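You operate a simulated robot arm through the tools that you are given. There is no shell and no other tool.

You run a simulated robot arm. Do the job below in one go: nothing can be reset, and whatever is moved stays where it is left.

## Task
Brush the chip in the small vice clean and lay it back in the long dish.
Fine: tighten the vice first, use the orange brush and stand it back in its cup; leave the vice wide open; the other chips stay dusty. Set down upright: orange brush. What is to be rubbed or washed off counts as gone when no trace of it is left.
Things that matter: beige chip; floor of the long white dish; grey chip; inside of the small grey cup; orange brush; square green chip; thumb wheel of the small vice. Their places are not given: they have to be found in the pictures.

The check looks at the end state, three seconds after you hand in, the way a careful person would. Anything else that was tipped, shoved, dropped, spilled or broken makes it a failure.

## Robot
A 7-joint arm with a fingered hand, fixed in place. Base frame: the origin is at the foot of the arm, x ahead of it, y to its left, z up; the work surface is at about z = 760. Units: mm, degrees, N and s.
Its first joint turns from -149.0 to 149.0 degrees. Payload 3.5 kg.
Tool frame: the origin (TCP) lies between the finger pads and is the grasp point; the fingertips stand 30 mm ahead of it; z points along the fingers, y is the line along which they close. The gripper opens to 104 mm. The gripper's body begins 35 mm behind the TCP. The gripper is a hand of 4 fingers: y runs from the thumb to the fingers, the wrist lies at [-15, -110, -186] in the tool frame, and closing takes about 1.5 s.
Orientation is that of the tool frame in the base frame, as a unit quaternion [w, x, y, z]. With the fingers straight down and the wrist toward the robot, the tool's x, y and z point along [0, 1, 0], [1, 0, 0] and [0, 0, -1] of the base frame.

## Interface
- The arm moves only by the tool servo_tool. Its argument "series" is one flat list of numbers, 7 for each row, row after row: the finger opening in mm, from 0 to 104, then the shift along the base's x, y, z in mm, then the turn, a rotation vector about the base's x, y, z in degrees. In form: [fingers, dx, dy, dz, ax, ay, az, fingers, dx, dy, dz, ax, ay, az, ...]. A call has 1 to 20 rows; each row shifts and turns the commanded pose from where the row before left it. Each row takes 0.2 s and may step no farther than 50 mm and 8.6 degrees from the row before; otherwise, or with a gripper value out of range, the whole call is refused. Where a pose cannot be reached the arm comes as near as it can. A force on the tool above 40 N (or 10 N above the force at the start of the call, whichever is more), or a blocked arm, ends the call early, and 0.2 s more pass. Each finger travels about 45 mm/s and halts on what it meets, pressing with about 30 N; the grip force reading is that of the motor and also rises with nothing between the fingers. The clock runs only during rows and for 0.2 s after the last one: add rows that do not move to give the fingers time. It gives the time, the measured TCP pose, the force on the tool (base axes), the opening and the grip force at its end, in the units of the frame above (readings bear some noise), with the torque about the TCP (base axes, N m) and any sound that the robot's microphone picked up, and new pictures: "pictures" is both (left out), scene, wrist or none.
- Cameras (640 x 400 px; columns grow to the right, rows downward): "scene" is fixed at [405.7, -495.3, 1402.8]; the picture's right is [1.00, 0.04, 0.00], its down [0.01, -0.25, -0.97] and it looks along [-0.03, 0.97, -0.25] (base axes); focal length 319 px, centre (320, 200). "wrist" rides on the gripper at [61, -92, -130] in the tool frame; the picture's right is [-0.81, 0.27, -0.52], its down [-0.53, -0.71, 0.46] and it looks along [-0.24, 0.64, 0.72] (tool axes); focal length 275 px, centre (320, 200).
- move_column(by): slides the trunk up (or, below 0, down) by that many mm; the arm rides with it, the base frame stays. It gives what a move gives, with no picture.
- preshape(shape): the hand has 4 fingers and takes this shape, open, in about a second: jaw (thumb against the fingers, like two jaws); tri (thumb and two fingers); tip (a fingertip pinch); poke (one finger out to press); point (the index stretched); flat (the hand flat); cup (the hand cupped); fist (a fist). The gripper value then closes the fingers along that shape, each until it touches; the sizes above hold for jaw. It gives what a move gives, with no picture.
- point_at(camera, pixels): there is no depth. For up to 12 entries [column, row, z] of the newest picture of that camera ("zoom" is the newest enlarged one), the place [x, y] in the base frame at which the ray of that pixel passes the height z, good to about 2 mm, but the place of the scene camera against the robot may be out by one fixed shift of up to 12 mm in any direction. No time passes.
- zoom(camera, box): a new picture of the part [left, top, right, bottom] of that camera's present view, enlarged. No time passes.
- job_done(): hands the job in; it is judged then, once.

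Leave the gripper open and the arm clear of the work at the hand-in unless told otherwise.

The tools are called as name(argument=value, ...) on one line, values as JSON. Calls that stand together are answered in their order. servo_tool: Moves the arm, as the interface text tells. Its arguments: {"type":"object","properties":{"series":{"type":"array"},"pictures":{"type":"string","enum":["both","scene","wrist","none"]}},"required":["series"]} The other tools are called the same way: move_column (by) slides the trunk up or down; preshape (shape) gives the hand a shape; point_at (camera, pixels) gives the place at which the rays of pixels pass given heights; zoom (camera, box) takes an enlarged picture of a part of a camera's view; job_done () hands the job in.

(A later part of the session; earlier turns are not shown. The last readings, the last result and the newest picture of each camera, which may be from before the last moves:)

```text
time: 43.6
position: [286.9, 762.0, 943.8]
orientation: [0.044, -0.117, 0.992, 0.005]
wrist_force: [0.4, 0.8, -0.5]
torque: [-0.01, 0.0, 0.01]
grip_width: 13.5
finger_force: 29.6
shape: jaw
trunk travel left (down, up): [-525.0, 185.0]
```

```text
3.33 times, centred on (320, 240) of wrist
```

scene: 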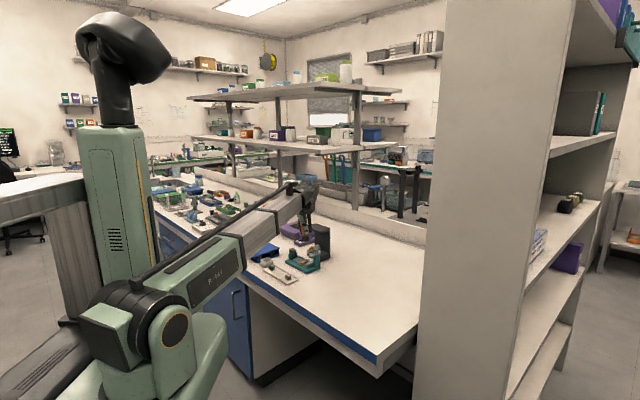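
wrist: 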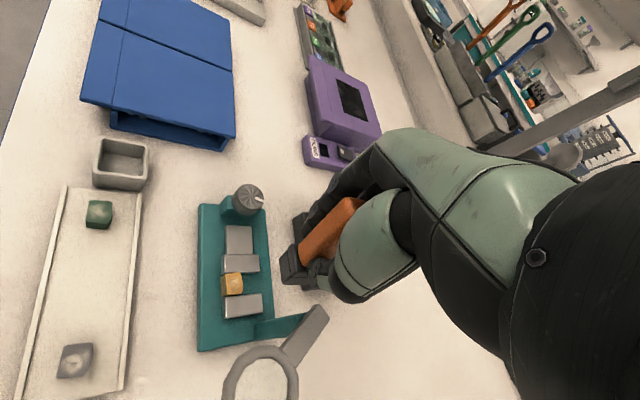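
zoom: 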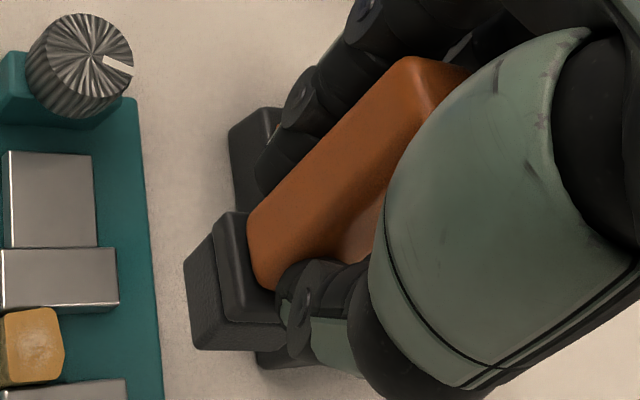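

The foot is off along the thumb–finger direction, not sideways as I assumed. (I also see an extended outer finger ~40 mm to the +x side: that's what struck the magnifier.) I undo the 5° correction and instead turn by 6° about the tool's x axis.

servo_tool(series=[5, 0, 0, 0, -1.2, 4.85, 0, 5, 0, 0, 0, 5.8, 1.45, 0, 5, 0, 0, 0, 0, 0, 0, 5, 0, 0, 0, 0, 0, 0], pictures="both")

zoom(camera="scene", box=[295, 205, 325, 245])

zoom(camera="wrist", box=[230, 200, 370, 340])

```text
time: 44.6
position: [285.9, 762.1, 943.0]
orientation: [-0.007, -0.118, 0.992, 0.052]
wrist_force: [-0.4, 0.3, 0.0]
torque: [-0.01, 0.0, 0.0]
grip_width: 13.3
finger_force: 29.8
shape: jaw
trunk travel left (down, up): [-525.0, 185.0]
```

scene: 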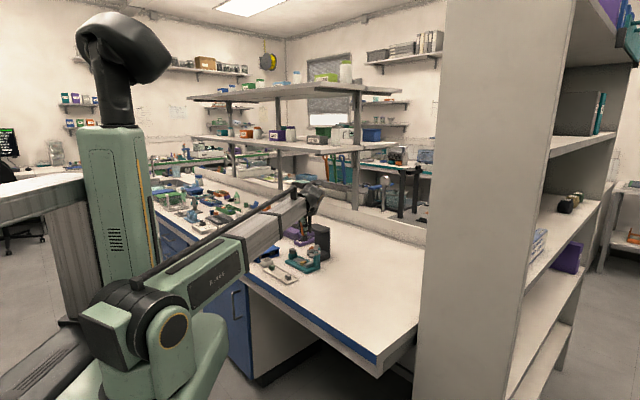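
wrist: 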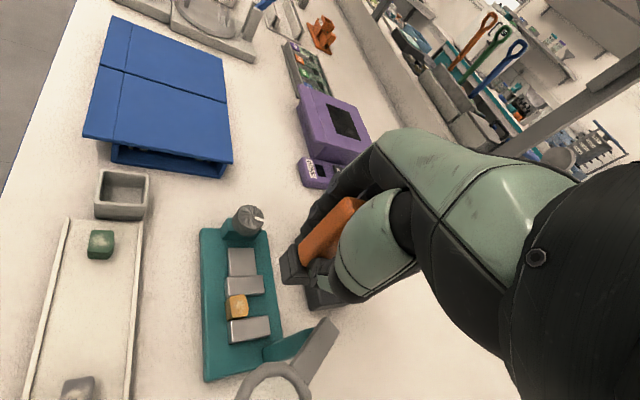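

```text
10.00 times, centred on (310, 225) of scene
```

zoom: 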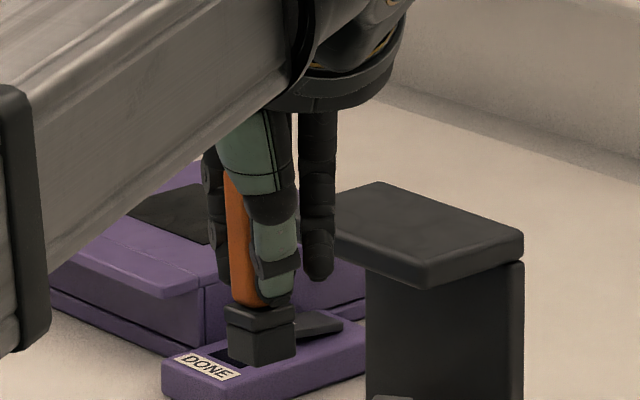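

```text
2.86 times, centred on (300, 270) of wrist
```

zoom: 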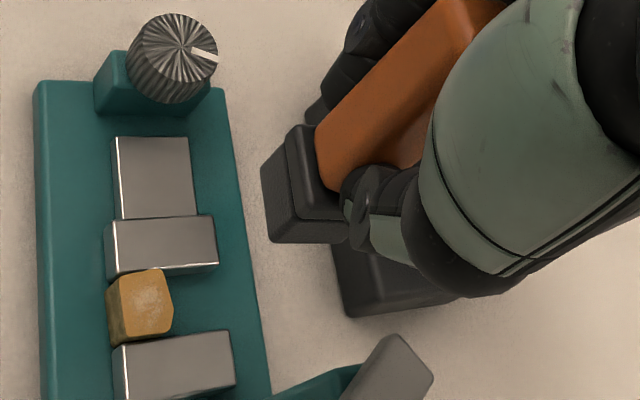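

The brush is upright now in the scene. I locate the chip and the brush foot from this view.

point_at(camera="wrist", pixels=[[238, 306, 784], [283.2, 285, 881], [279.7, 257.8, 881], [308.75, 285, 881], [247, 218, 816], [265, 390, 860], [238, 306, 786]])

```text
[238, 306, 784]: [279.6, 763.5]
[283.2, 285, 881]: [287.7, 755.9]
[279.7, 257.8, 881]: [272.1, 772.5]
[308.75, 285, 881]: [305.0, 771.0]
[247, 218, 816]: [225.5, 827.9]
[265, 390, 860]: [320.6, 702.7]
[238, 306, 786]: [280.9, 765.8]
```

I need a clear look at the brush foot's edges.

zoom(camera="wrist", box=[270, 230, 330, 300])

zoom(camera="scene", box=[298, 222, 314, 246])

```text
5.71 times, centred on (300, 265) of wrist
```

zoom: 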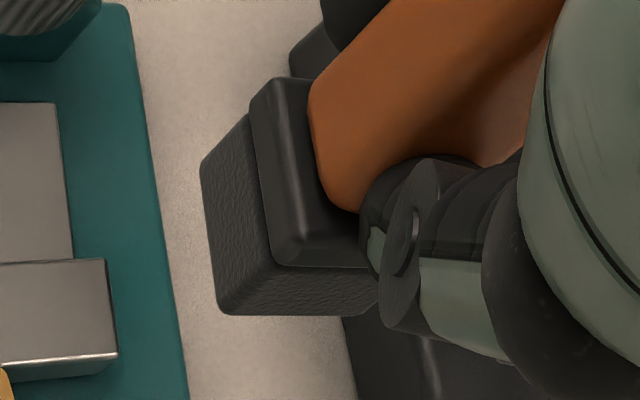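

```text
16.00 times, centred on (306, 234) of scene
```

zoom: 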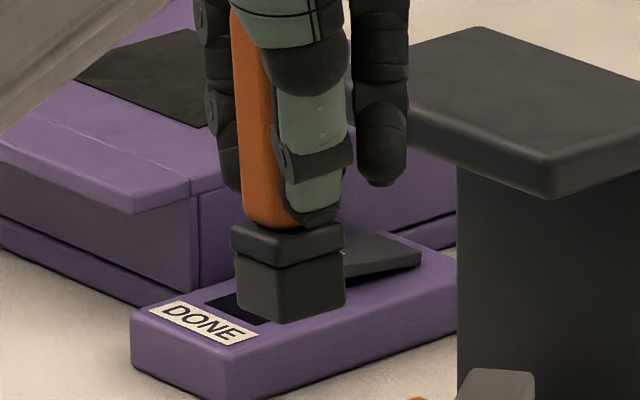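

I'll cross-check the foot's place with the scene camera, calibrating it on the knob top and the chip.

zoom(camera="scene", box=[290, 222, 322, 270])

point_at(camera="scene", pixels=[[302.9, 241.7, 881], [302.9, 241.7, 890], [302.9, 241.7, 870]])

```text
8.33 times, centred on (306, 246) of scene
```

zoom: 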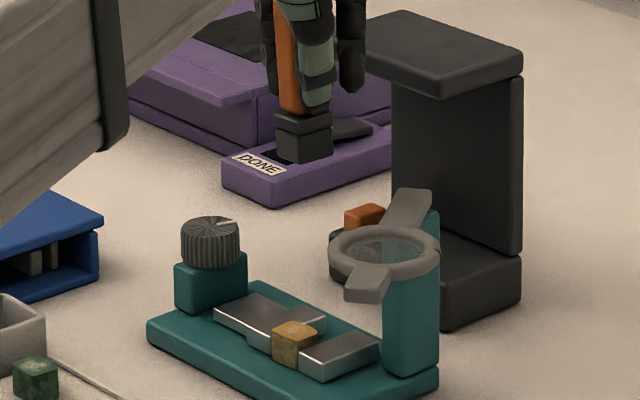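

```text
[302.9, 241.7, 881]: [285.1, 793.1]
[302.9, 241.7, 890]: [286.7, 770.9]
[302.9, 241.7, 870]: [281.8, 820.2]
```

point_at(camera="scene", pixels=[[292.7, 249.4, 816], [302.8, 261.6, 784], [302.8, 261.6, 788], [304, 241.7, 881]])

```text
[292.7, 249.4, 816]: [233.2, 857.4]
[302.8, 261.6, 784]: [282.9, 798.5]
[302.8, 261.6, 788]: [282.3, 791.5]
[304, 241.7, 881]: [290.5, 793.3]
```

Evidence is mixed within a few degrees; I take back half of the tilt (3°), shift to put the foot over the chip (≈(281.5,765)), and descend to ~10 mm above, then look.

servo_tool(series=[5, -3, 0, 0, -2.9, -0.72, 0, 5, -2.5, -1, -25, 0, 0, 0, 5, 0, 0, -25, 0, 0, 0, 5, 0, 0, -20, 0, 0, 0, 5, 0, 0, -10, 0, 0, 0, 5, 0, 0, 0, 0, 0, 0], pictures="both")

zoom(camera="scene", box=[288, 235, 324, 271])

zoom(camera="wrist", box=[230, 200, 370, 340])

```text
time: 46.0
position: [281.7, 761.5, 861.8]
orientation: [-0.003, -0.118, 0.993, 0.025]
wrist_force: [0.2, -0.5, -1.2]
torque: [-0.03, 0.02, -0.01]
grip_width: 13.2
finger_force: 30.1
shape: jaw
trunk travel left (down, up): [-525.0, 185.0]
```

scene: 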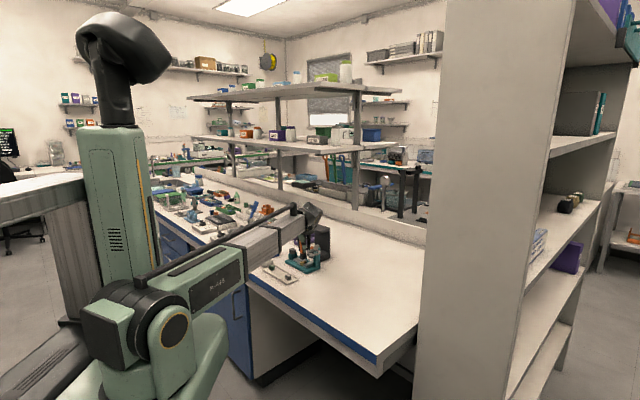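
wrist: 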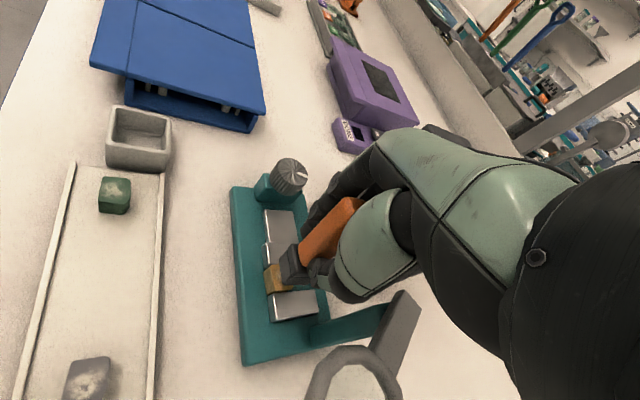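

```text
11.11 times, centred on (306, 253) of scene
```

zoom: 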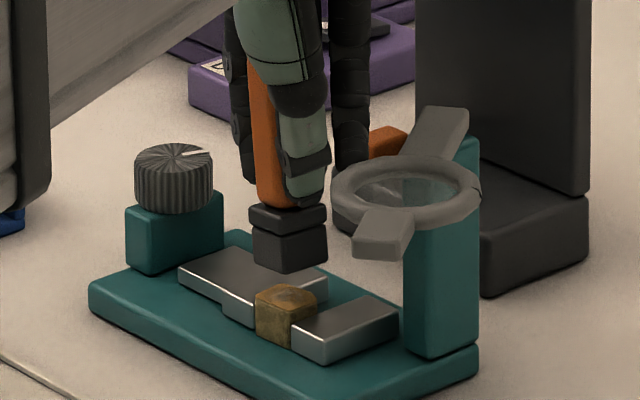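

```text
2.86 times, centred on (300, 270) of wrist
```

zoom: 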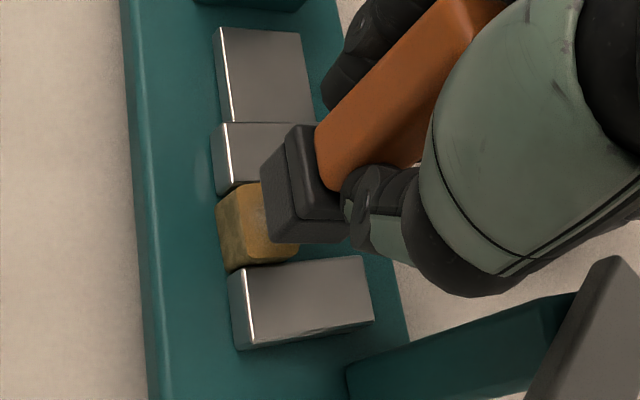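

The magnifier is clear in this pose and the foot hangs over the chip. I lower 9 mm, then creep.

servo_tool(series=[5, 0, 0, -5, 0, 0, 0, 5, 0, 0, -4, 0, 0, 0, 5, 0, 0, 0, 0, 0, 0], pictures="none")

servo_tool(series=[5, 0, 0, -1, 0, 0, 0, 5, 0, 0, 0, 0, 0, 0], pictures="scene")

zoom(camera="scene", box=[294, 246, 318, 270])

```text
time: 46.8
position: [281.2, 760.8, 853.6]
orientation: [-0.003, -0.118, 0.993, 0.026]
wrist_force: [-0.2, 0.5, 0.5]
torque: [-0.02, 0.01, -0.03]
grip_width: 13.3
finger_force: 30.0
shape: jaw
trunk travel left (down, up): [-525.0, 185.0]
```

```text
time: 47.4
position: [282.5, 762.1, 853.7]
orientation: [-0.004, -0.118, 0.993, 0.026]
wrist_force: [0.4, 0.5, -0.8]
torque: [-0.02, 0.02, 0.0]
grip_width: 13.5
finger_force: 29.9
shape: jaw
trunk travel left (down, up): [-525.0, 185.0]
```

scene: 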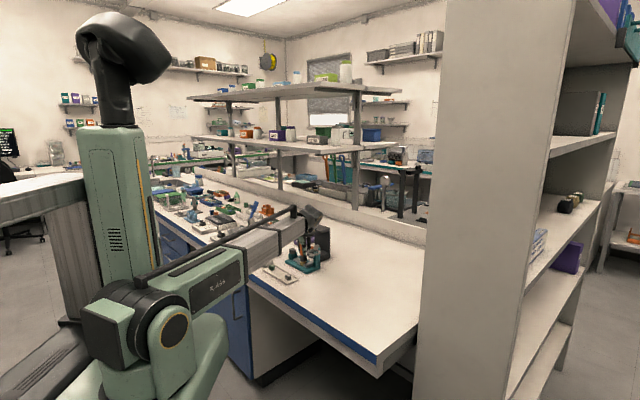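

```text
16.00 times, centred on (306, 258) of scene
```

zoom: 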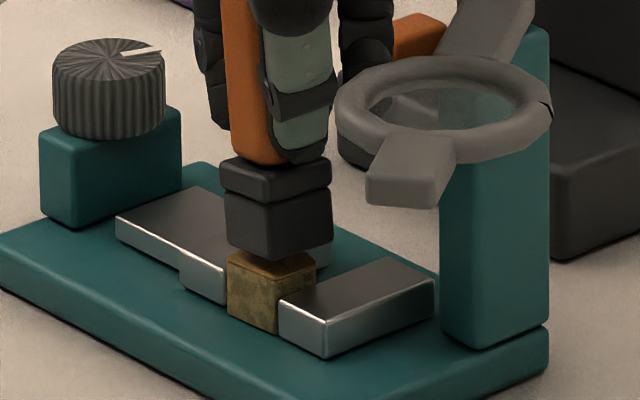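

Very near. Down in 1 mm steps with readings.

servo_tool(series=[5, 0, 0, -1, 0, 0, 0, 5, 0, 0, 0, 0, 0, 0], pictures="none")

servo_tool(series=[5, 0, 0, -1, 0, 0, 0, 5, 0, 0, 0, 0, 0, 0], pictures="none")

servo_tool(series=[5, 0, 0, -0.7, 0, 0, 0, 5, 0, 0, 0, 0, 0, 0], pictures="scene")

zoom(camera="scene", box=[294, 246, 318, 270])

```text
time: 48.0
position: [281.0, 761.2, 852.2]
orientation: [-0.003, -0.116, 0.993, 0.026]
wrist_force: [0.3, 0.0, -0.1]
torque: [0.01, 0.0, -0.01]
grip_width: 13.5
finger_force: 30.3
shape: jaw
trunk travel left (down, up): [-525.0, 185.0]
```

```text
time: 48.6
position: [281.9, 758.9, 850.9]
orientation: [-0.003, -0.117, 0.993, 0.026]
wrist_force: [-0.3, 0.4, -0.8]
torque: [-0.03, 0.01, 0.02]
grip_width: 13.3
finger_force: 29.9
shape: jaw
trunk travel left (down, up): [-525.0, 185.0]
```

```text
time: 49.2
position: [280.8, 760.1, 850.6]
orientation: [-0.003, -0.117, 0.993, 0.026]
wrist_force: [0.3, -0.6, 0.3]
torque: [0.02, 0.0, 0.01]
grip_width: 13.6
finger_force: 29.9
shape: jaw
trunk travel left (down, up): [-525.0, 185.0]
```

scene: 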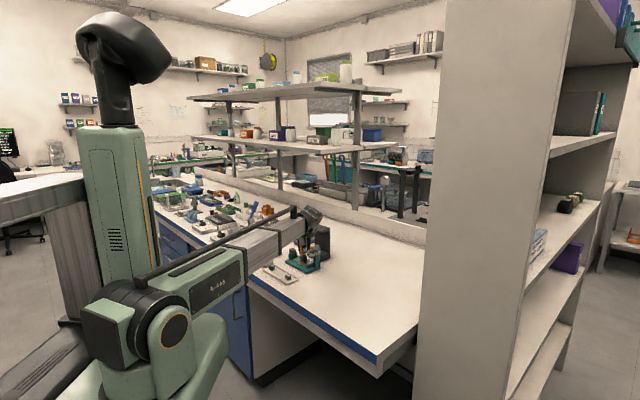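

```text
16.00 times, centred on (306, 258) of scene
```

zoom: 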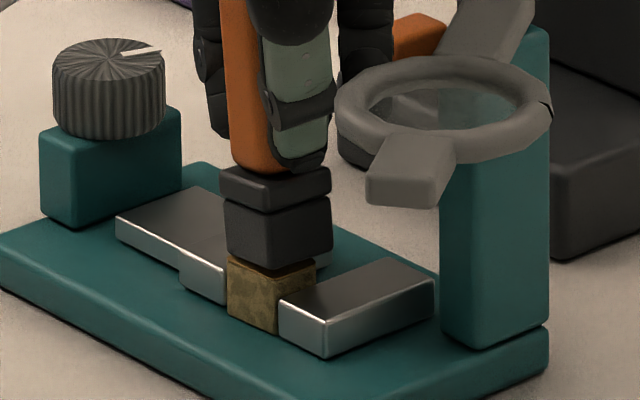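

No contact yet. Continue with 0.7 mm steps.

servo_tool(series=[5, 0, 0, -0.7, 0, 0, 0, 5, 0, 0, 0, 0, 0, 0], pictures="none")

servo_tool(series=[5, 0, 0, -0.7, 0, 0, 0, 5, 0, 0, 0, 0, 0, 0], pictures="none")

servo_tool(series=[5, 0, 0, -0.7, 0, 0, 0, 5, 0, 0, 0, 0, 0, 0], pictures="scene")

zoom(camera="scene", box=[298, 254, 314, 270])

```text
time: 49.8
position: [281.3, 759.6, 851.2]
orientation: [-0.003, -0.117, 0.993, 0.026]
wrist_force: [-0.8, -0.5, -0.2]
torque: [0.01, -0.01, -0.02]
grip_width: 13.2
finger_force: 30.1
shape: jaw
trunk travel left (down, up): [-525.0, 185.0]
```

```text
time: 50.4
position: [282.4, 760.6, 848.8]
orientation: [-0.003, -0.117, 0.993, 0.026]
wrist_force: [-0.6, 0.0, 2.3]
torque: [0.05, -0.01, -0.04]
grip_width: 13.4
finger_force: 30.5
shape: jaw
trunk travel left (down, up): [-525.0, 185.0]
```

```text
time: 51.0
position: [280.9, 760.4, 848.4]
orientation: [-0.003, -0.118, 0.993, 0.026]
wrist_force: [-0.1, 0.0, 1.3]
torque: [0.05, -0.01, 0.01]
grip_width: 13.6
finger_force: 30.0
shape: jaw
trunk travel left (down, up): [-525.0, 185.0]
```

scene: 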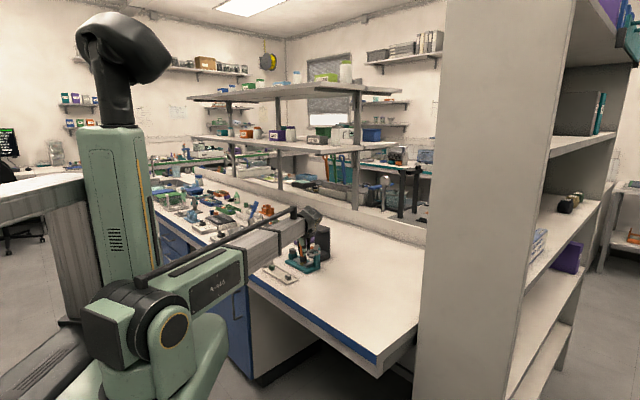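

```text
16.00 times, centred on (306, 262) of scene
```

zoom: 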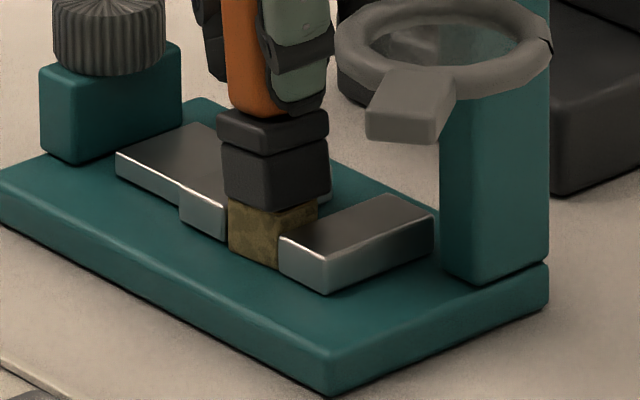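

Light contact (1–2 N). Now gentle strokes along u (between the jaws), ±6 mm.

servo_tool(series=[5, 2, -2, 0, 0, 0, 0, 5, 2, -2, 0, 0, 0, 0, 5, -2, 2, 0, 0, 0, 0, 5, -2, 2, 0, 0, 0, 0, 5, -2, 2, 0, 0, 0, 0, 5, -2, 2, 0, 0, 0, 0, 5, 2, -2, 0, 0, 0, 0, 5, 2, -2, 0, 0, 0, 0, 5, 2, -2, 0, 0, 0, 0, 5, 2, -2, 0, 0, 0, 0, 5, -2, 2, 0, 0, 0, 0, 5, -2, 2, 0, 0, 0, 0, 5, 0, 0, 0, 0, 0, 0], pictures="scene")

zoom(camera="scene", box=[298, 250, 314, 266])

```text
time: 53.8
position: [282.4, 760.8, 848.3]
orientation: [-0.003, -0.117, 0.993, 0.026]
wrist_force: [0.1, 0.0, 2.3]
torque: [0.0, -0.02, -0.01]
grip_width: 13.2
finger_force: 29.8
shape: jaw
trunk travel left (down, up): [-525.0, 185.0]
```

scene: 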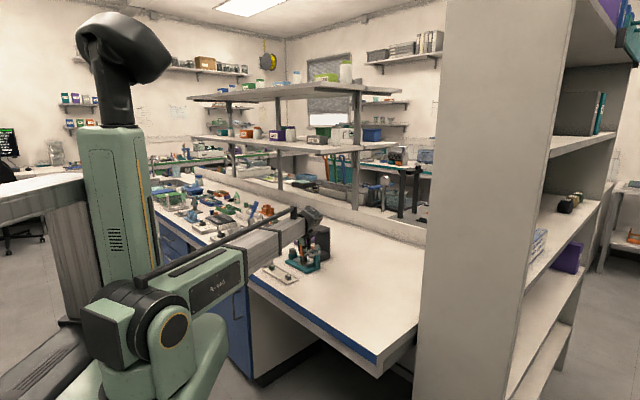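

```text
16.00 times, centred on (306, 258) of scene
```

zoom: 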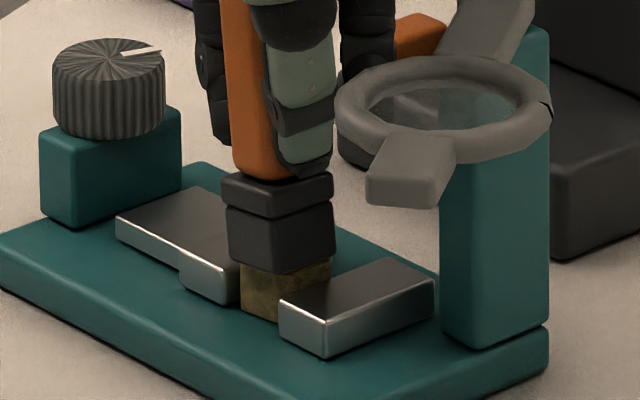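

The chip shifted a few mm back toward the jaw centre. I lift off and look at the dust.

servo_tool(series=[5, 0, 0, 3, 0, 0, 0, 5, 0, 0, 10, 0, 0, 0, 5, 0, 0, 20, 0, 0, 0, 5, 0, 0, 20, 0, 0, 0, 5, 0, 0, 20, 0, 0, 0, 5, 0, 0, 0, 0, 0, 0], pictures="both")

zoom(camera="wrist", box=[210, 270, 290, 350])

zoom(camera="scene", box=[298, 254, 314, 270])

```text
time: 55.2
position: [281.7, 760.1, 923.3]
orientation: [-0.003, -0.117, 0.993, 0.026]
wrist_force: [-0.2, 0.0, -0.6]
torque: [0.04, 0.0, 0.02]
grip_width: 13.2
finger_force: 30.3
shape: jaw
trunk travel left (down, up): [-525.0, 185.0]
```

scene: 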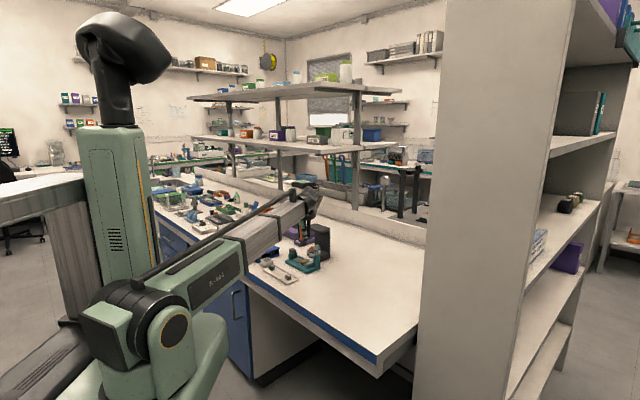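
wrist: 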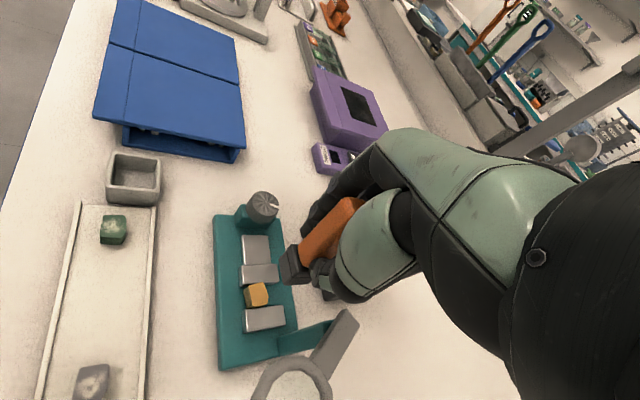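

```text
5.00 times, centred on (250, 310) of wrist
```

zoom: 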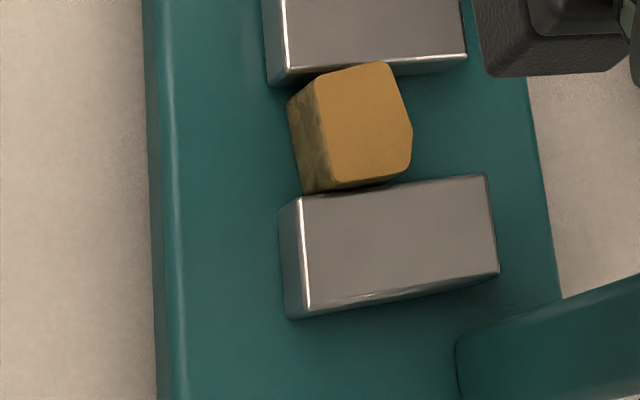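

```text
16.00 times, centred on (306, 262) of scene
```

zoom: 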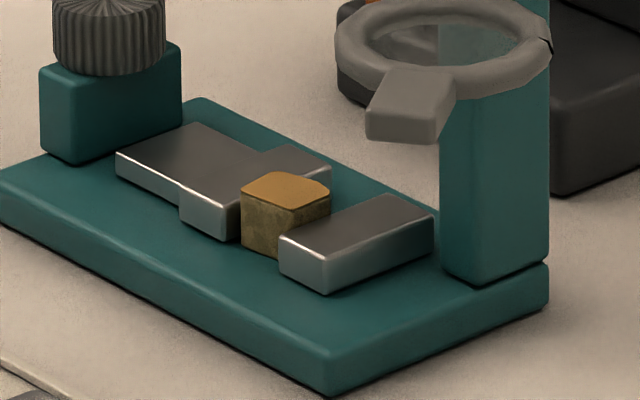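

The chip's top is now clean — no trace in either view (the darker sides are just its body colour like on the others). Next: the brush back to its cup. I'll measure the cup, the blue box edge and the brush foot from here.

zoom(camera="wrist", box=[270, 230, 330, 300])

zoom(camera="wrist", box=[80, 110, 260, 250])

point_at(camera="wrist", pixels=[[240, 158, 760], [124, 142, 760], [93, 120, 790], [245, 150, 790], [114, 152, 787], [161, 160, 787], [157, 206, 760], [107, 200, 760], [134, 174, 787]])

```text
5.71 times, centred on (300, 265) of wrist
```

zoom: 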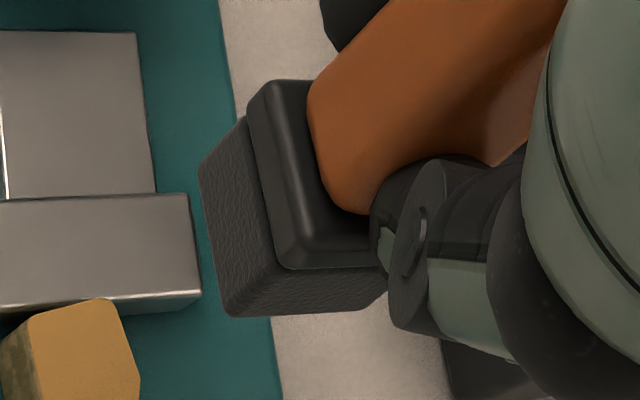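

```text
2.86 times, centred on (170, 180) of wrist
```

zoom: 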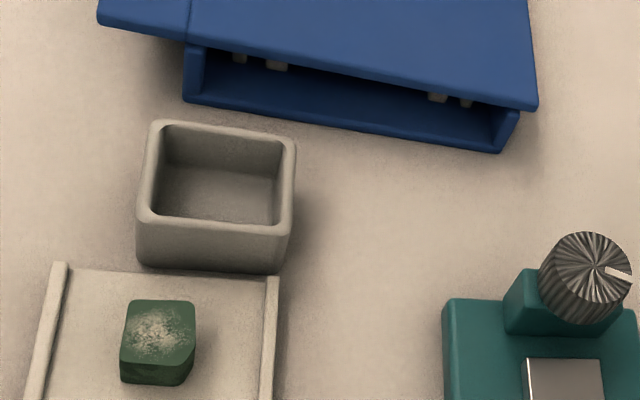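

```text
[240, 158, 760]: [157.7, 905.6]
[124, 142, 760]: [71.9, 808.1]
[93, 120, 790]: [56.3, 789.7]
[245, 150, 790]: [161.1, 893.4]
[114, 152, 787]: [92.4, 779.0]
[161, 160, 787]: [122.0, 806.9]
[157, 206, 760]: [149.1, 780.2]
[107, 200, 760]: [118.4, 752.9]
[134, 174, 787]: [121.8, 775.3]
```

point_at(camera="wrist", pixels=[[135, 172.6, 787], [115, 154.4, 787], [158.4, 160.8, 787], [156, 189.8, 787], [110.5, 185.3, 787], [279, 258.9, 861], [283.9, 285, 861], [307, 285, 861], [287.5, 244, 880], [293, 276.5, 880]])

```text
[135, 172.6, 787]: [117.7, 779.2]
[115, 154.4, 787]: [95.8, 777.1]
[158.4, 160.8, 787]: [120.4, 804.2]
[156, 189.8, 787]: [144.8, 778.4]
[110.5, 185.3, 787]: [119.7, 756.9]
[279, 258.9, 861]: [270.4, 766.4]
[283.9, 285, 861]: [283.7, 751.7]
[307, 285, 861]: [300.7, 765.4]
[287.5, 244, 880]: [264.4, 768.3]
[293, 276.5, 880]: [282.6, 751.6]
```

Cup inner centre ≈(119,778), opening ~35 mm; foot centre ≈ TCP+(3,6) (with the 3° tilt), its edges already parallel to the cup's. I raise, take out the remaining 3° tilt, and move over the cup.

servo_tool(series=[5, 0, 0, 30, 0, 0, 0, 5, -20, 2, 0, -2.9, -0.72, 0, 5, -35, 3, 0, 0, 0, 0, 5, -35, 3, 0, 0, 0, 0, 5, -35, 3, 0, 0, 0, 0, 5, -30, 3, 0, 0, 0, 0, 5, -10, 1, 0, 0, 0, 0, 5, 0, 0, 0, 0, 0, 0, 5, 0, 0, 0, 0, 0, 0], pictures="both")

zoom(camera="wrist", box=[220, 220, 340, 340])

zoom(camera="scene", box=[250, 215, 300, 275])

```text
time: 57.2
position: [116.3, 776.1, 952.0]
orientation: [0.001, -0.118, 0.993, -0.001]
wrist_force: [0.2, 0.0, 1.0]
torque: [-0.01, -0.02, -0.02]
grip_width: 13.2
finger_force: 30.2
shape: jaw
trunk travel left (down, up): [-525.0, 185.0]
```

scene: 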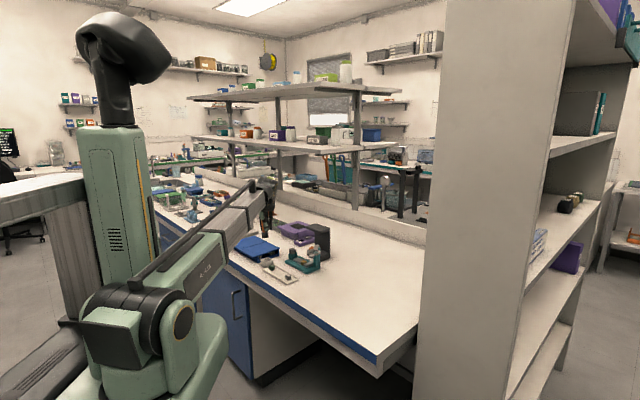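
wrist: 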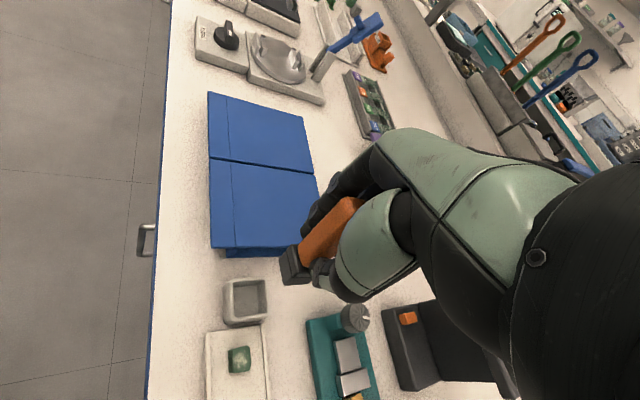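

```text
3.33 times, centred on (280, 280) of wrist
```

zoom: 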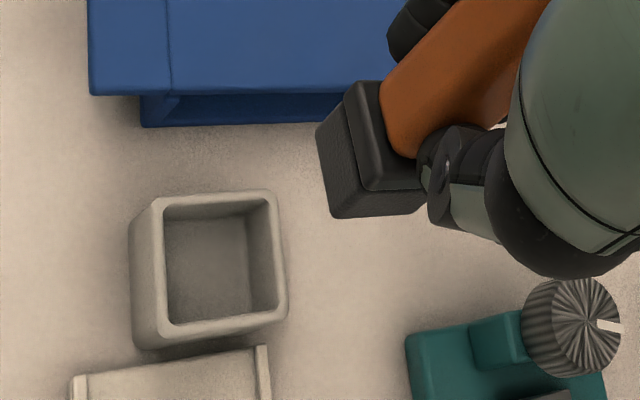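

```text
6.67 times, centred on (275, 245) of scene
```

zoom: 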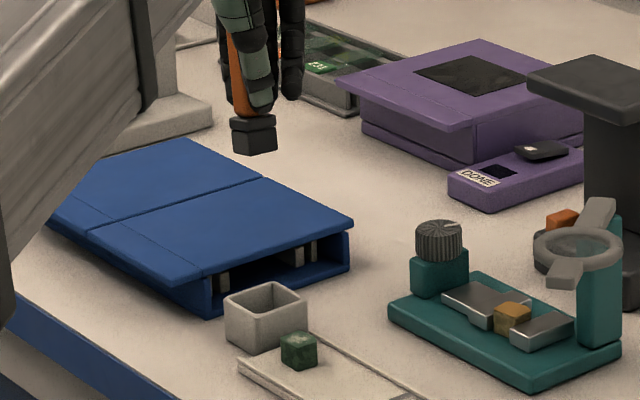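

zoom(camera="scene", box=[262, 212, 286, 242])

point_at(camera="wrist", pixels=[[280, 259.5, 889], [284.5, 285, 889], [308, 283.5, 889], [232, 281.5, 787], [263, 280, 787], [265, 314, 787], [229.5, 318, 787], [247, 298, 787]])

```text
13.33 times, centred on (274, 227) of scene
```

zoom: 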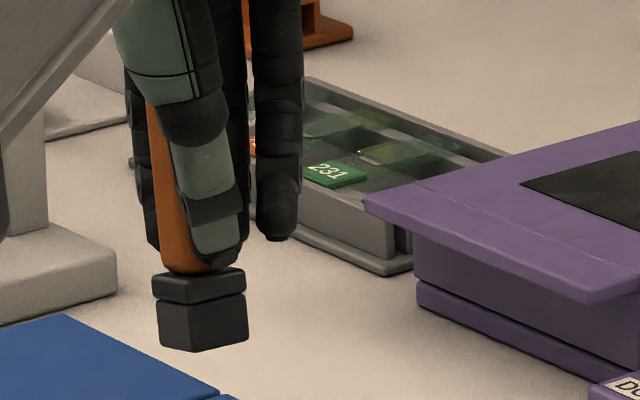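

```text
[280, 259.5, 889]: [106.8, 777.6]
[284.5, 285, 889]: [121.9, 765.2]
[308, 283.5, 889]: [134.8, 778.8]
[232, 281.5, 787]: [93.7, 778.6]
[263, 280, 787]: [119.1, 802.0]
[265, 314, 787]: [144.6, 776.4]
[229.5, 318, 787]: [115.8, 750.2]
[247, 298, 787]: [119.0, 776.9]
```

Foot centre ≈(121,779.5), cup centre ≈(118.5,777). True lean ≈3° (the rest is perspective). I correct 3° about y, shift (+1,−2.5), and go down to just above the rim.

servo_tool(series=[5, 1, -2.5, 0, 0, 3, 0, 5, 0, 0, -30, 0, 0, 0, 5, 0, 0, -30, 0, 0, 0, 5, 0, 0, -20, 0, 0, 0, 5, 0, 0, -10, 0, 0, 0, 5, 0, 0, 0, 0, 0, 0, 5, 0, 0, 0, 0, 0, 0], pictures="both")

zoom(camera="wrist", box=[220, 220, 340, 340])

zoom(camera="scene", box=[254, 235, 286, 271])

```text
time: 58.8
position: [118.7, 773.4, 861.4]
orientation: [-0.026, -0.119, 0.993, 0.003]
wrist_force: [0.7, 0.1, 0.5]
torque: [-0.03, -0.02, -0.01]
grip_width: 13.3
finger_force: 29.6
shape: jaw
trunk travel left (down, up): [-525.0, 185.0]
```

scene: 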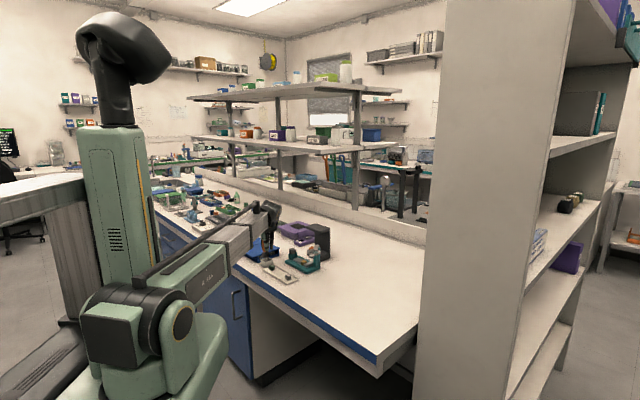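
wrist: 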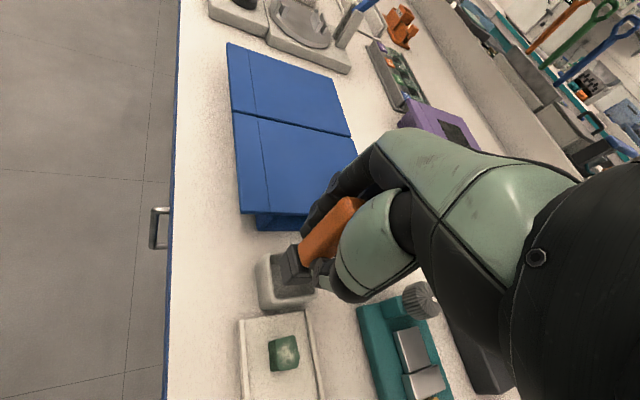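

```text
3.33 times, centred on (280, 280) of wrist
```

zoom: 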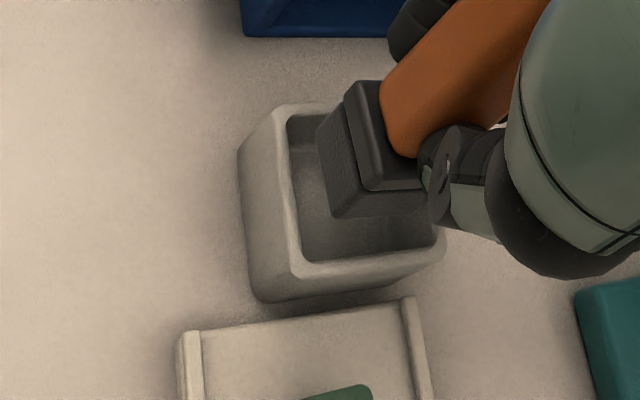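

```text
11.11 times, centred on (270, 253) of scene
```

zoom: 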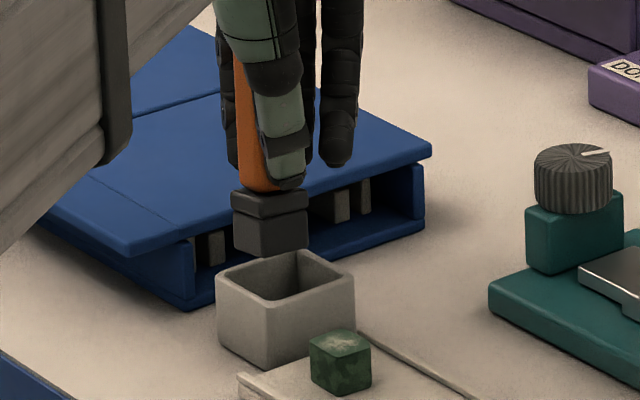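

The foot looks ~5 mm too far to −x in the scene view. I check with the wrist rays.

point_at(camera="wrist", pixels=[[286, 285.1, 799], [279.4, 259, 799], [309, 284, 799], [270, 256.6, 787], [275, 298.6, 787], [316, 290.5, 787], [258, 262, 787], [268, 306, 787]])

point_at(camera="scene", pixels=[[260.8, 259.5, 787], [273.2, 261.7, 787], [266.9, 258.2, 799], [265.9, 258.2, 799], [262.2, 255, 799], [268.9, 254.5, 799]])

```text
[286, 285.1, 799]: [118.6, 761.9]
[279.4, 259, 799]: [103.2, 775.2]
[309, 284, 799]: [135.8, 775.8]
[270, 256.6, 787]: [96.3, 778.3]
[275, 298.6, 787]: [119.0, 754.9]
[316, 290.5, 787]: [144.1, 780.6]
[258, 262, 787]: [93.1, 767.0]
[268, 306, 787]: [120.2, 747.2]
```

```text
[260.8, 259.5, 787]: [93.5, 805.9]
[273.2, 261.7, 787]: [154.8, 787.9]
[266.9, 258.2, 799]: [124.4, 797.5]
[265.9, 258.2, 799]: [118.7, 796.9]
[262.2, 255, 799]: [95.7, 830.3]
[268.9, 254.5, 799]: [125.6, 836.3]
```

Both agree it would enter; as a compromise I shift (+3,+2) and lower so the foot just enters the rim, checking forces.

servo_tool(series=[5, 3, 2, 0, 0, 0, 0, 5, 0, 0, -6, 0, 0, 0, 5, 0, 0, -5, 0, 0, 0, 5, 0, 0, -5, 0, 0, 0, 5, 0, 0, 0, 0, 0, 0], pictures="both")

zoom(camera="wrist", box=[220, 220, 340, 340])

zoom(camera="scene", box=[254, 241, 286, 277])

```text
time: 60.0
position: [119.2, 773.8, 845.1]
orientation: [-0.025, -0.118, 0.993, 0.003]
wrist_force: [0.0, 0.2, 0.0]
torque: [-0.01, 0.03, 0.0]
grip_width: 13.2
finger_force: 30.0
shape: jaw
trunk travel left (down, up): [-525.0, 185.0]
```

scene: 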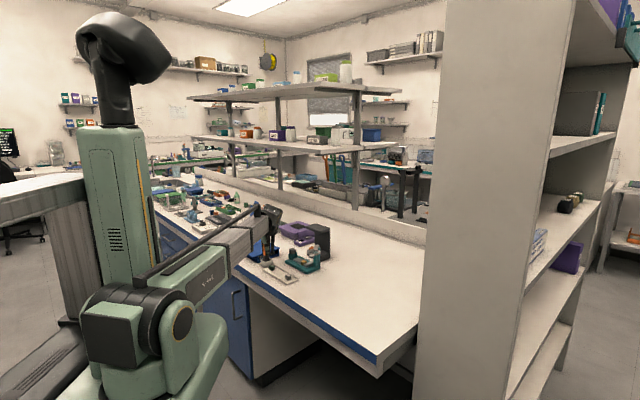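
wrist: 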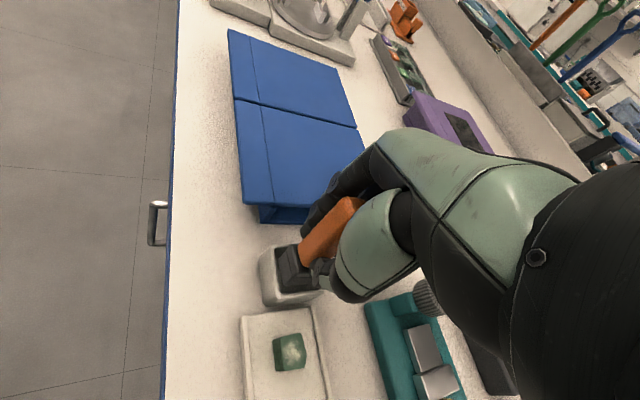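

```text
3.33 times, centred on (280, 280) of wrist
```

zoom: 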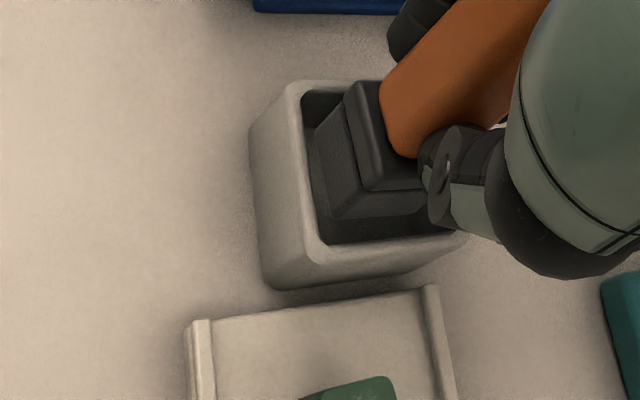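

```text
11.11 times, centred on (270, 259) of scene
```

zoom: 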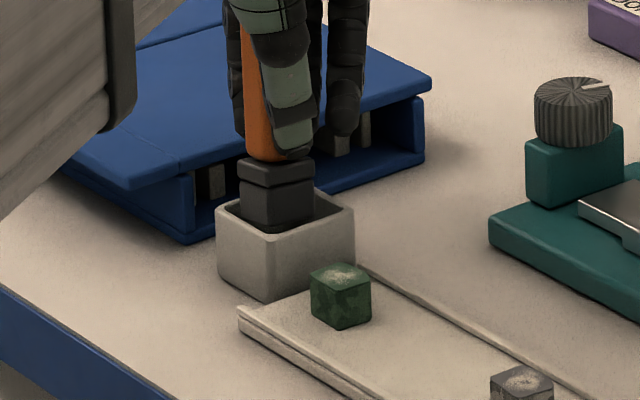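

Entering cleanly. I shift +2 in x and lower on toward the cup floor (TCP ≈ 832).

servo_tool(series=[5, 2, 0, -3, 0, 0, 0, 5, 0, 0, -4, 0, 0, 0, 5, 0, 0, -3, 0, 0, 0, 5, 0, 0, -2, 0, 0, 0, 5, 0, 0, 0, 0, 0, 0], pictures="both")

zoom(camera="scene", box=[254, 241, 286, 277])

zoom(camera="wrist", box=[220, 220, 340, 340])

```text
time: 61.2
position: [121.3, 774.9, 834.1]
orientation: [-0.026, -0.118, 0.993, 0.003]
wrist_force: [0.4, 0.5, -0.3]
torque: [-0.01, 0.0, -0.01]
grip_width: 13.1
finger_force: 30.4
shape: jaw
trunk travel left (down, up): [-525.0, 185.0]
```

scene: 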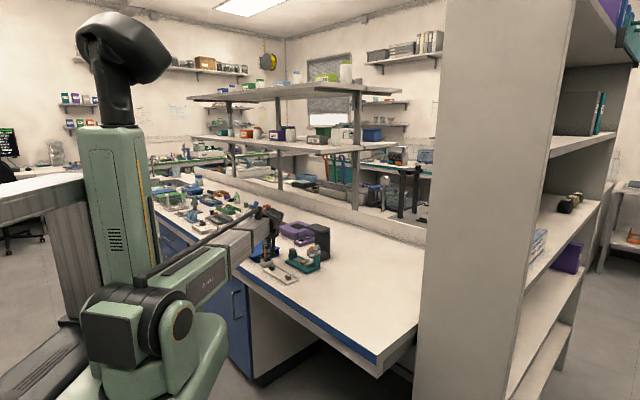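
wrist: 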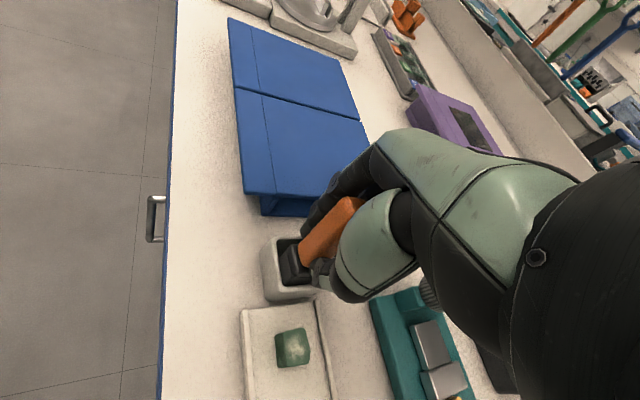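

```text
11.11 times, centred on (270, 259) of scene
```

zoom: 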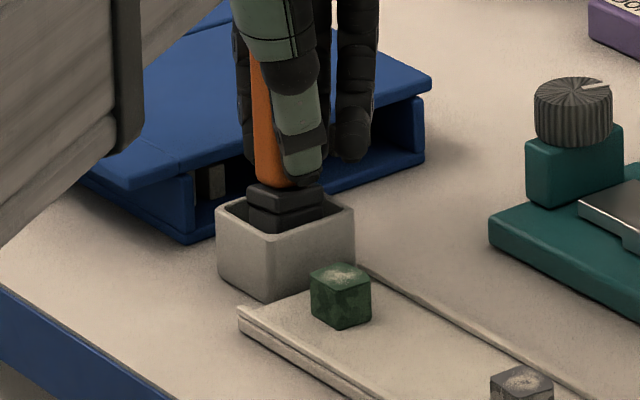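

```text
3.33 times, centred on (280, 280) of wrist
```

zoom: 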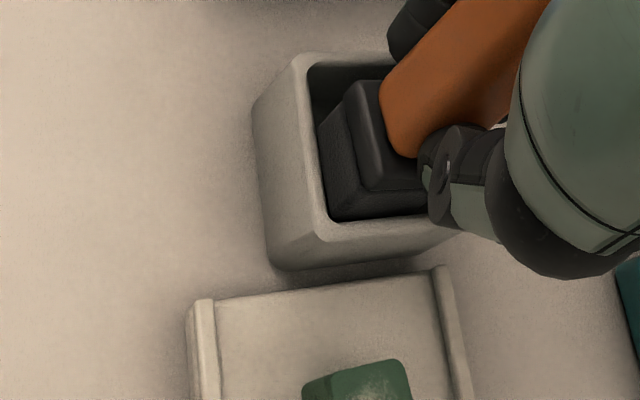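

Fits. I nudge +1.5 in y and creep down to floor contact.

servo_tool(series=[5, 0, 1.5, -2, 0, 0, 0, 5, 0, 0, -1, 0, 0, 0, 5, 0, 0, 0, 0, 0, 0], pictures="none")

servo_tool(series=[5, 0, 0, -1, 0, 0, 0, 5, 0, 0, -1, 0, 0, 0, 5, 0, 0, 0, 0, 0, 0], pictures="none")

```text
time: 62.0
position: [122.5, 776.1, 832.5]
orientation: [-0.025, -0.118, 0.993, 0.003]
wrist_force: [0.5, -1.3, 0.4]
torque: [0.0, 0.02, 0.01]
grip_width: 13.4
finger_force: 29.8
shape: jaw
trunk travel left (down, up): [-525.0, 185.0]
```

```text
time: 62.8
position: [122.0, 776.1, 829.5]
orientation: [-0.026, -0.118, 0.993, 0.003]
wrist_force: [-0.2, -0.1, -0.7]
torque: [0.01, -0.01, -0.02]
grip_width: 13.1
finger_force: 30.4
shape: jaw
trunk travel left (down, up): [-525.0, 185.0]
```

No contact yet at 829.5. Continue in 1 mm steps.

servo_tool(series=[5, 0, 0, -1, 0, 0, 0, 5, 0, 0, 0, 0, 0, 0], pictures="none")

servo_tool(series=[5, 0, 0, -1, 0, 0, 0, 5, 0, 0, 0, 0, 0, 0], pictures="none")

servo_tool(series=[5, 0, 0, -1, 0, 0, 0, 5, 0, 0, 0, 0, 0, 0], pictures="both")

zoom(camera="scene", box=[254, 241, 286, 277])

```text
time: 63.4
position: [121.8, 776.8, 827.9]
orientation: [-0.025, -0.117, 0.993, 0.004]
wrist_force: [-0.5, 0.2, -0.2]
torque: [-0.04, 0.03, -0.01]
grip_width: 13.3
finger_force: 29.8
shape: jaw
trunk travel left (down, up): [-525.0, 185.0]
```

```text
time: 64.0
position: [121.0, 776.7, 827.1]
orientation: [-0.025, -0.118, 0.993, 0.004]
wrist_force: [0.7, 0.2, 1.1]
torque: [-0.02, -0.04, -0.01]
grip_width: 13.2
finger_force: 29.9
shape: jaw
trunk travel left (down, up): [-525.0, 185.0]
```

```text
time: 64.6
position: [122.3, 776.7, 827.0]
orientation: [-0.026, -0.117, 0.993, 0.003]
wrist_force: [0.0, -1.1, 4.9]
torque: [0.0, 0.05, 0.02]
grip_width: 13.1
finger_force: 30.4
shape: jaw
trunk travel left (down, up): [-525.0, 185.0]
```

scene: 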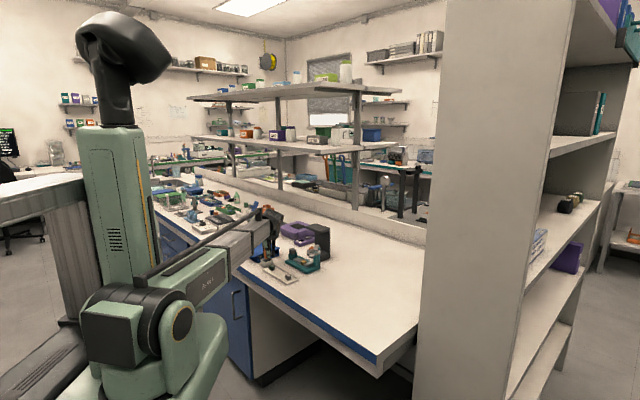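
wrist: 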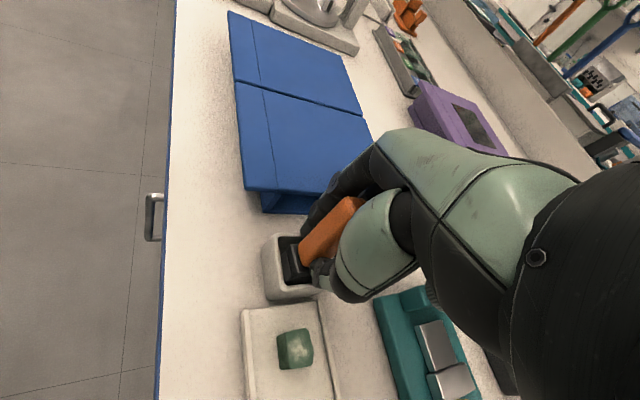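

```text
11.11 times, centred on (270, 259) of scene
```

zoom: 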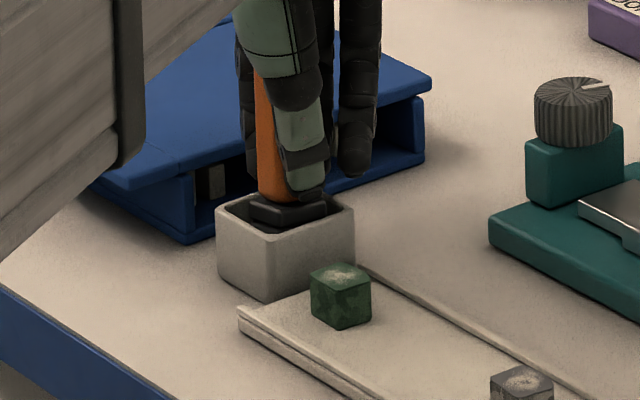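

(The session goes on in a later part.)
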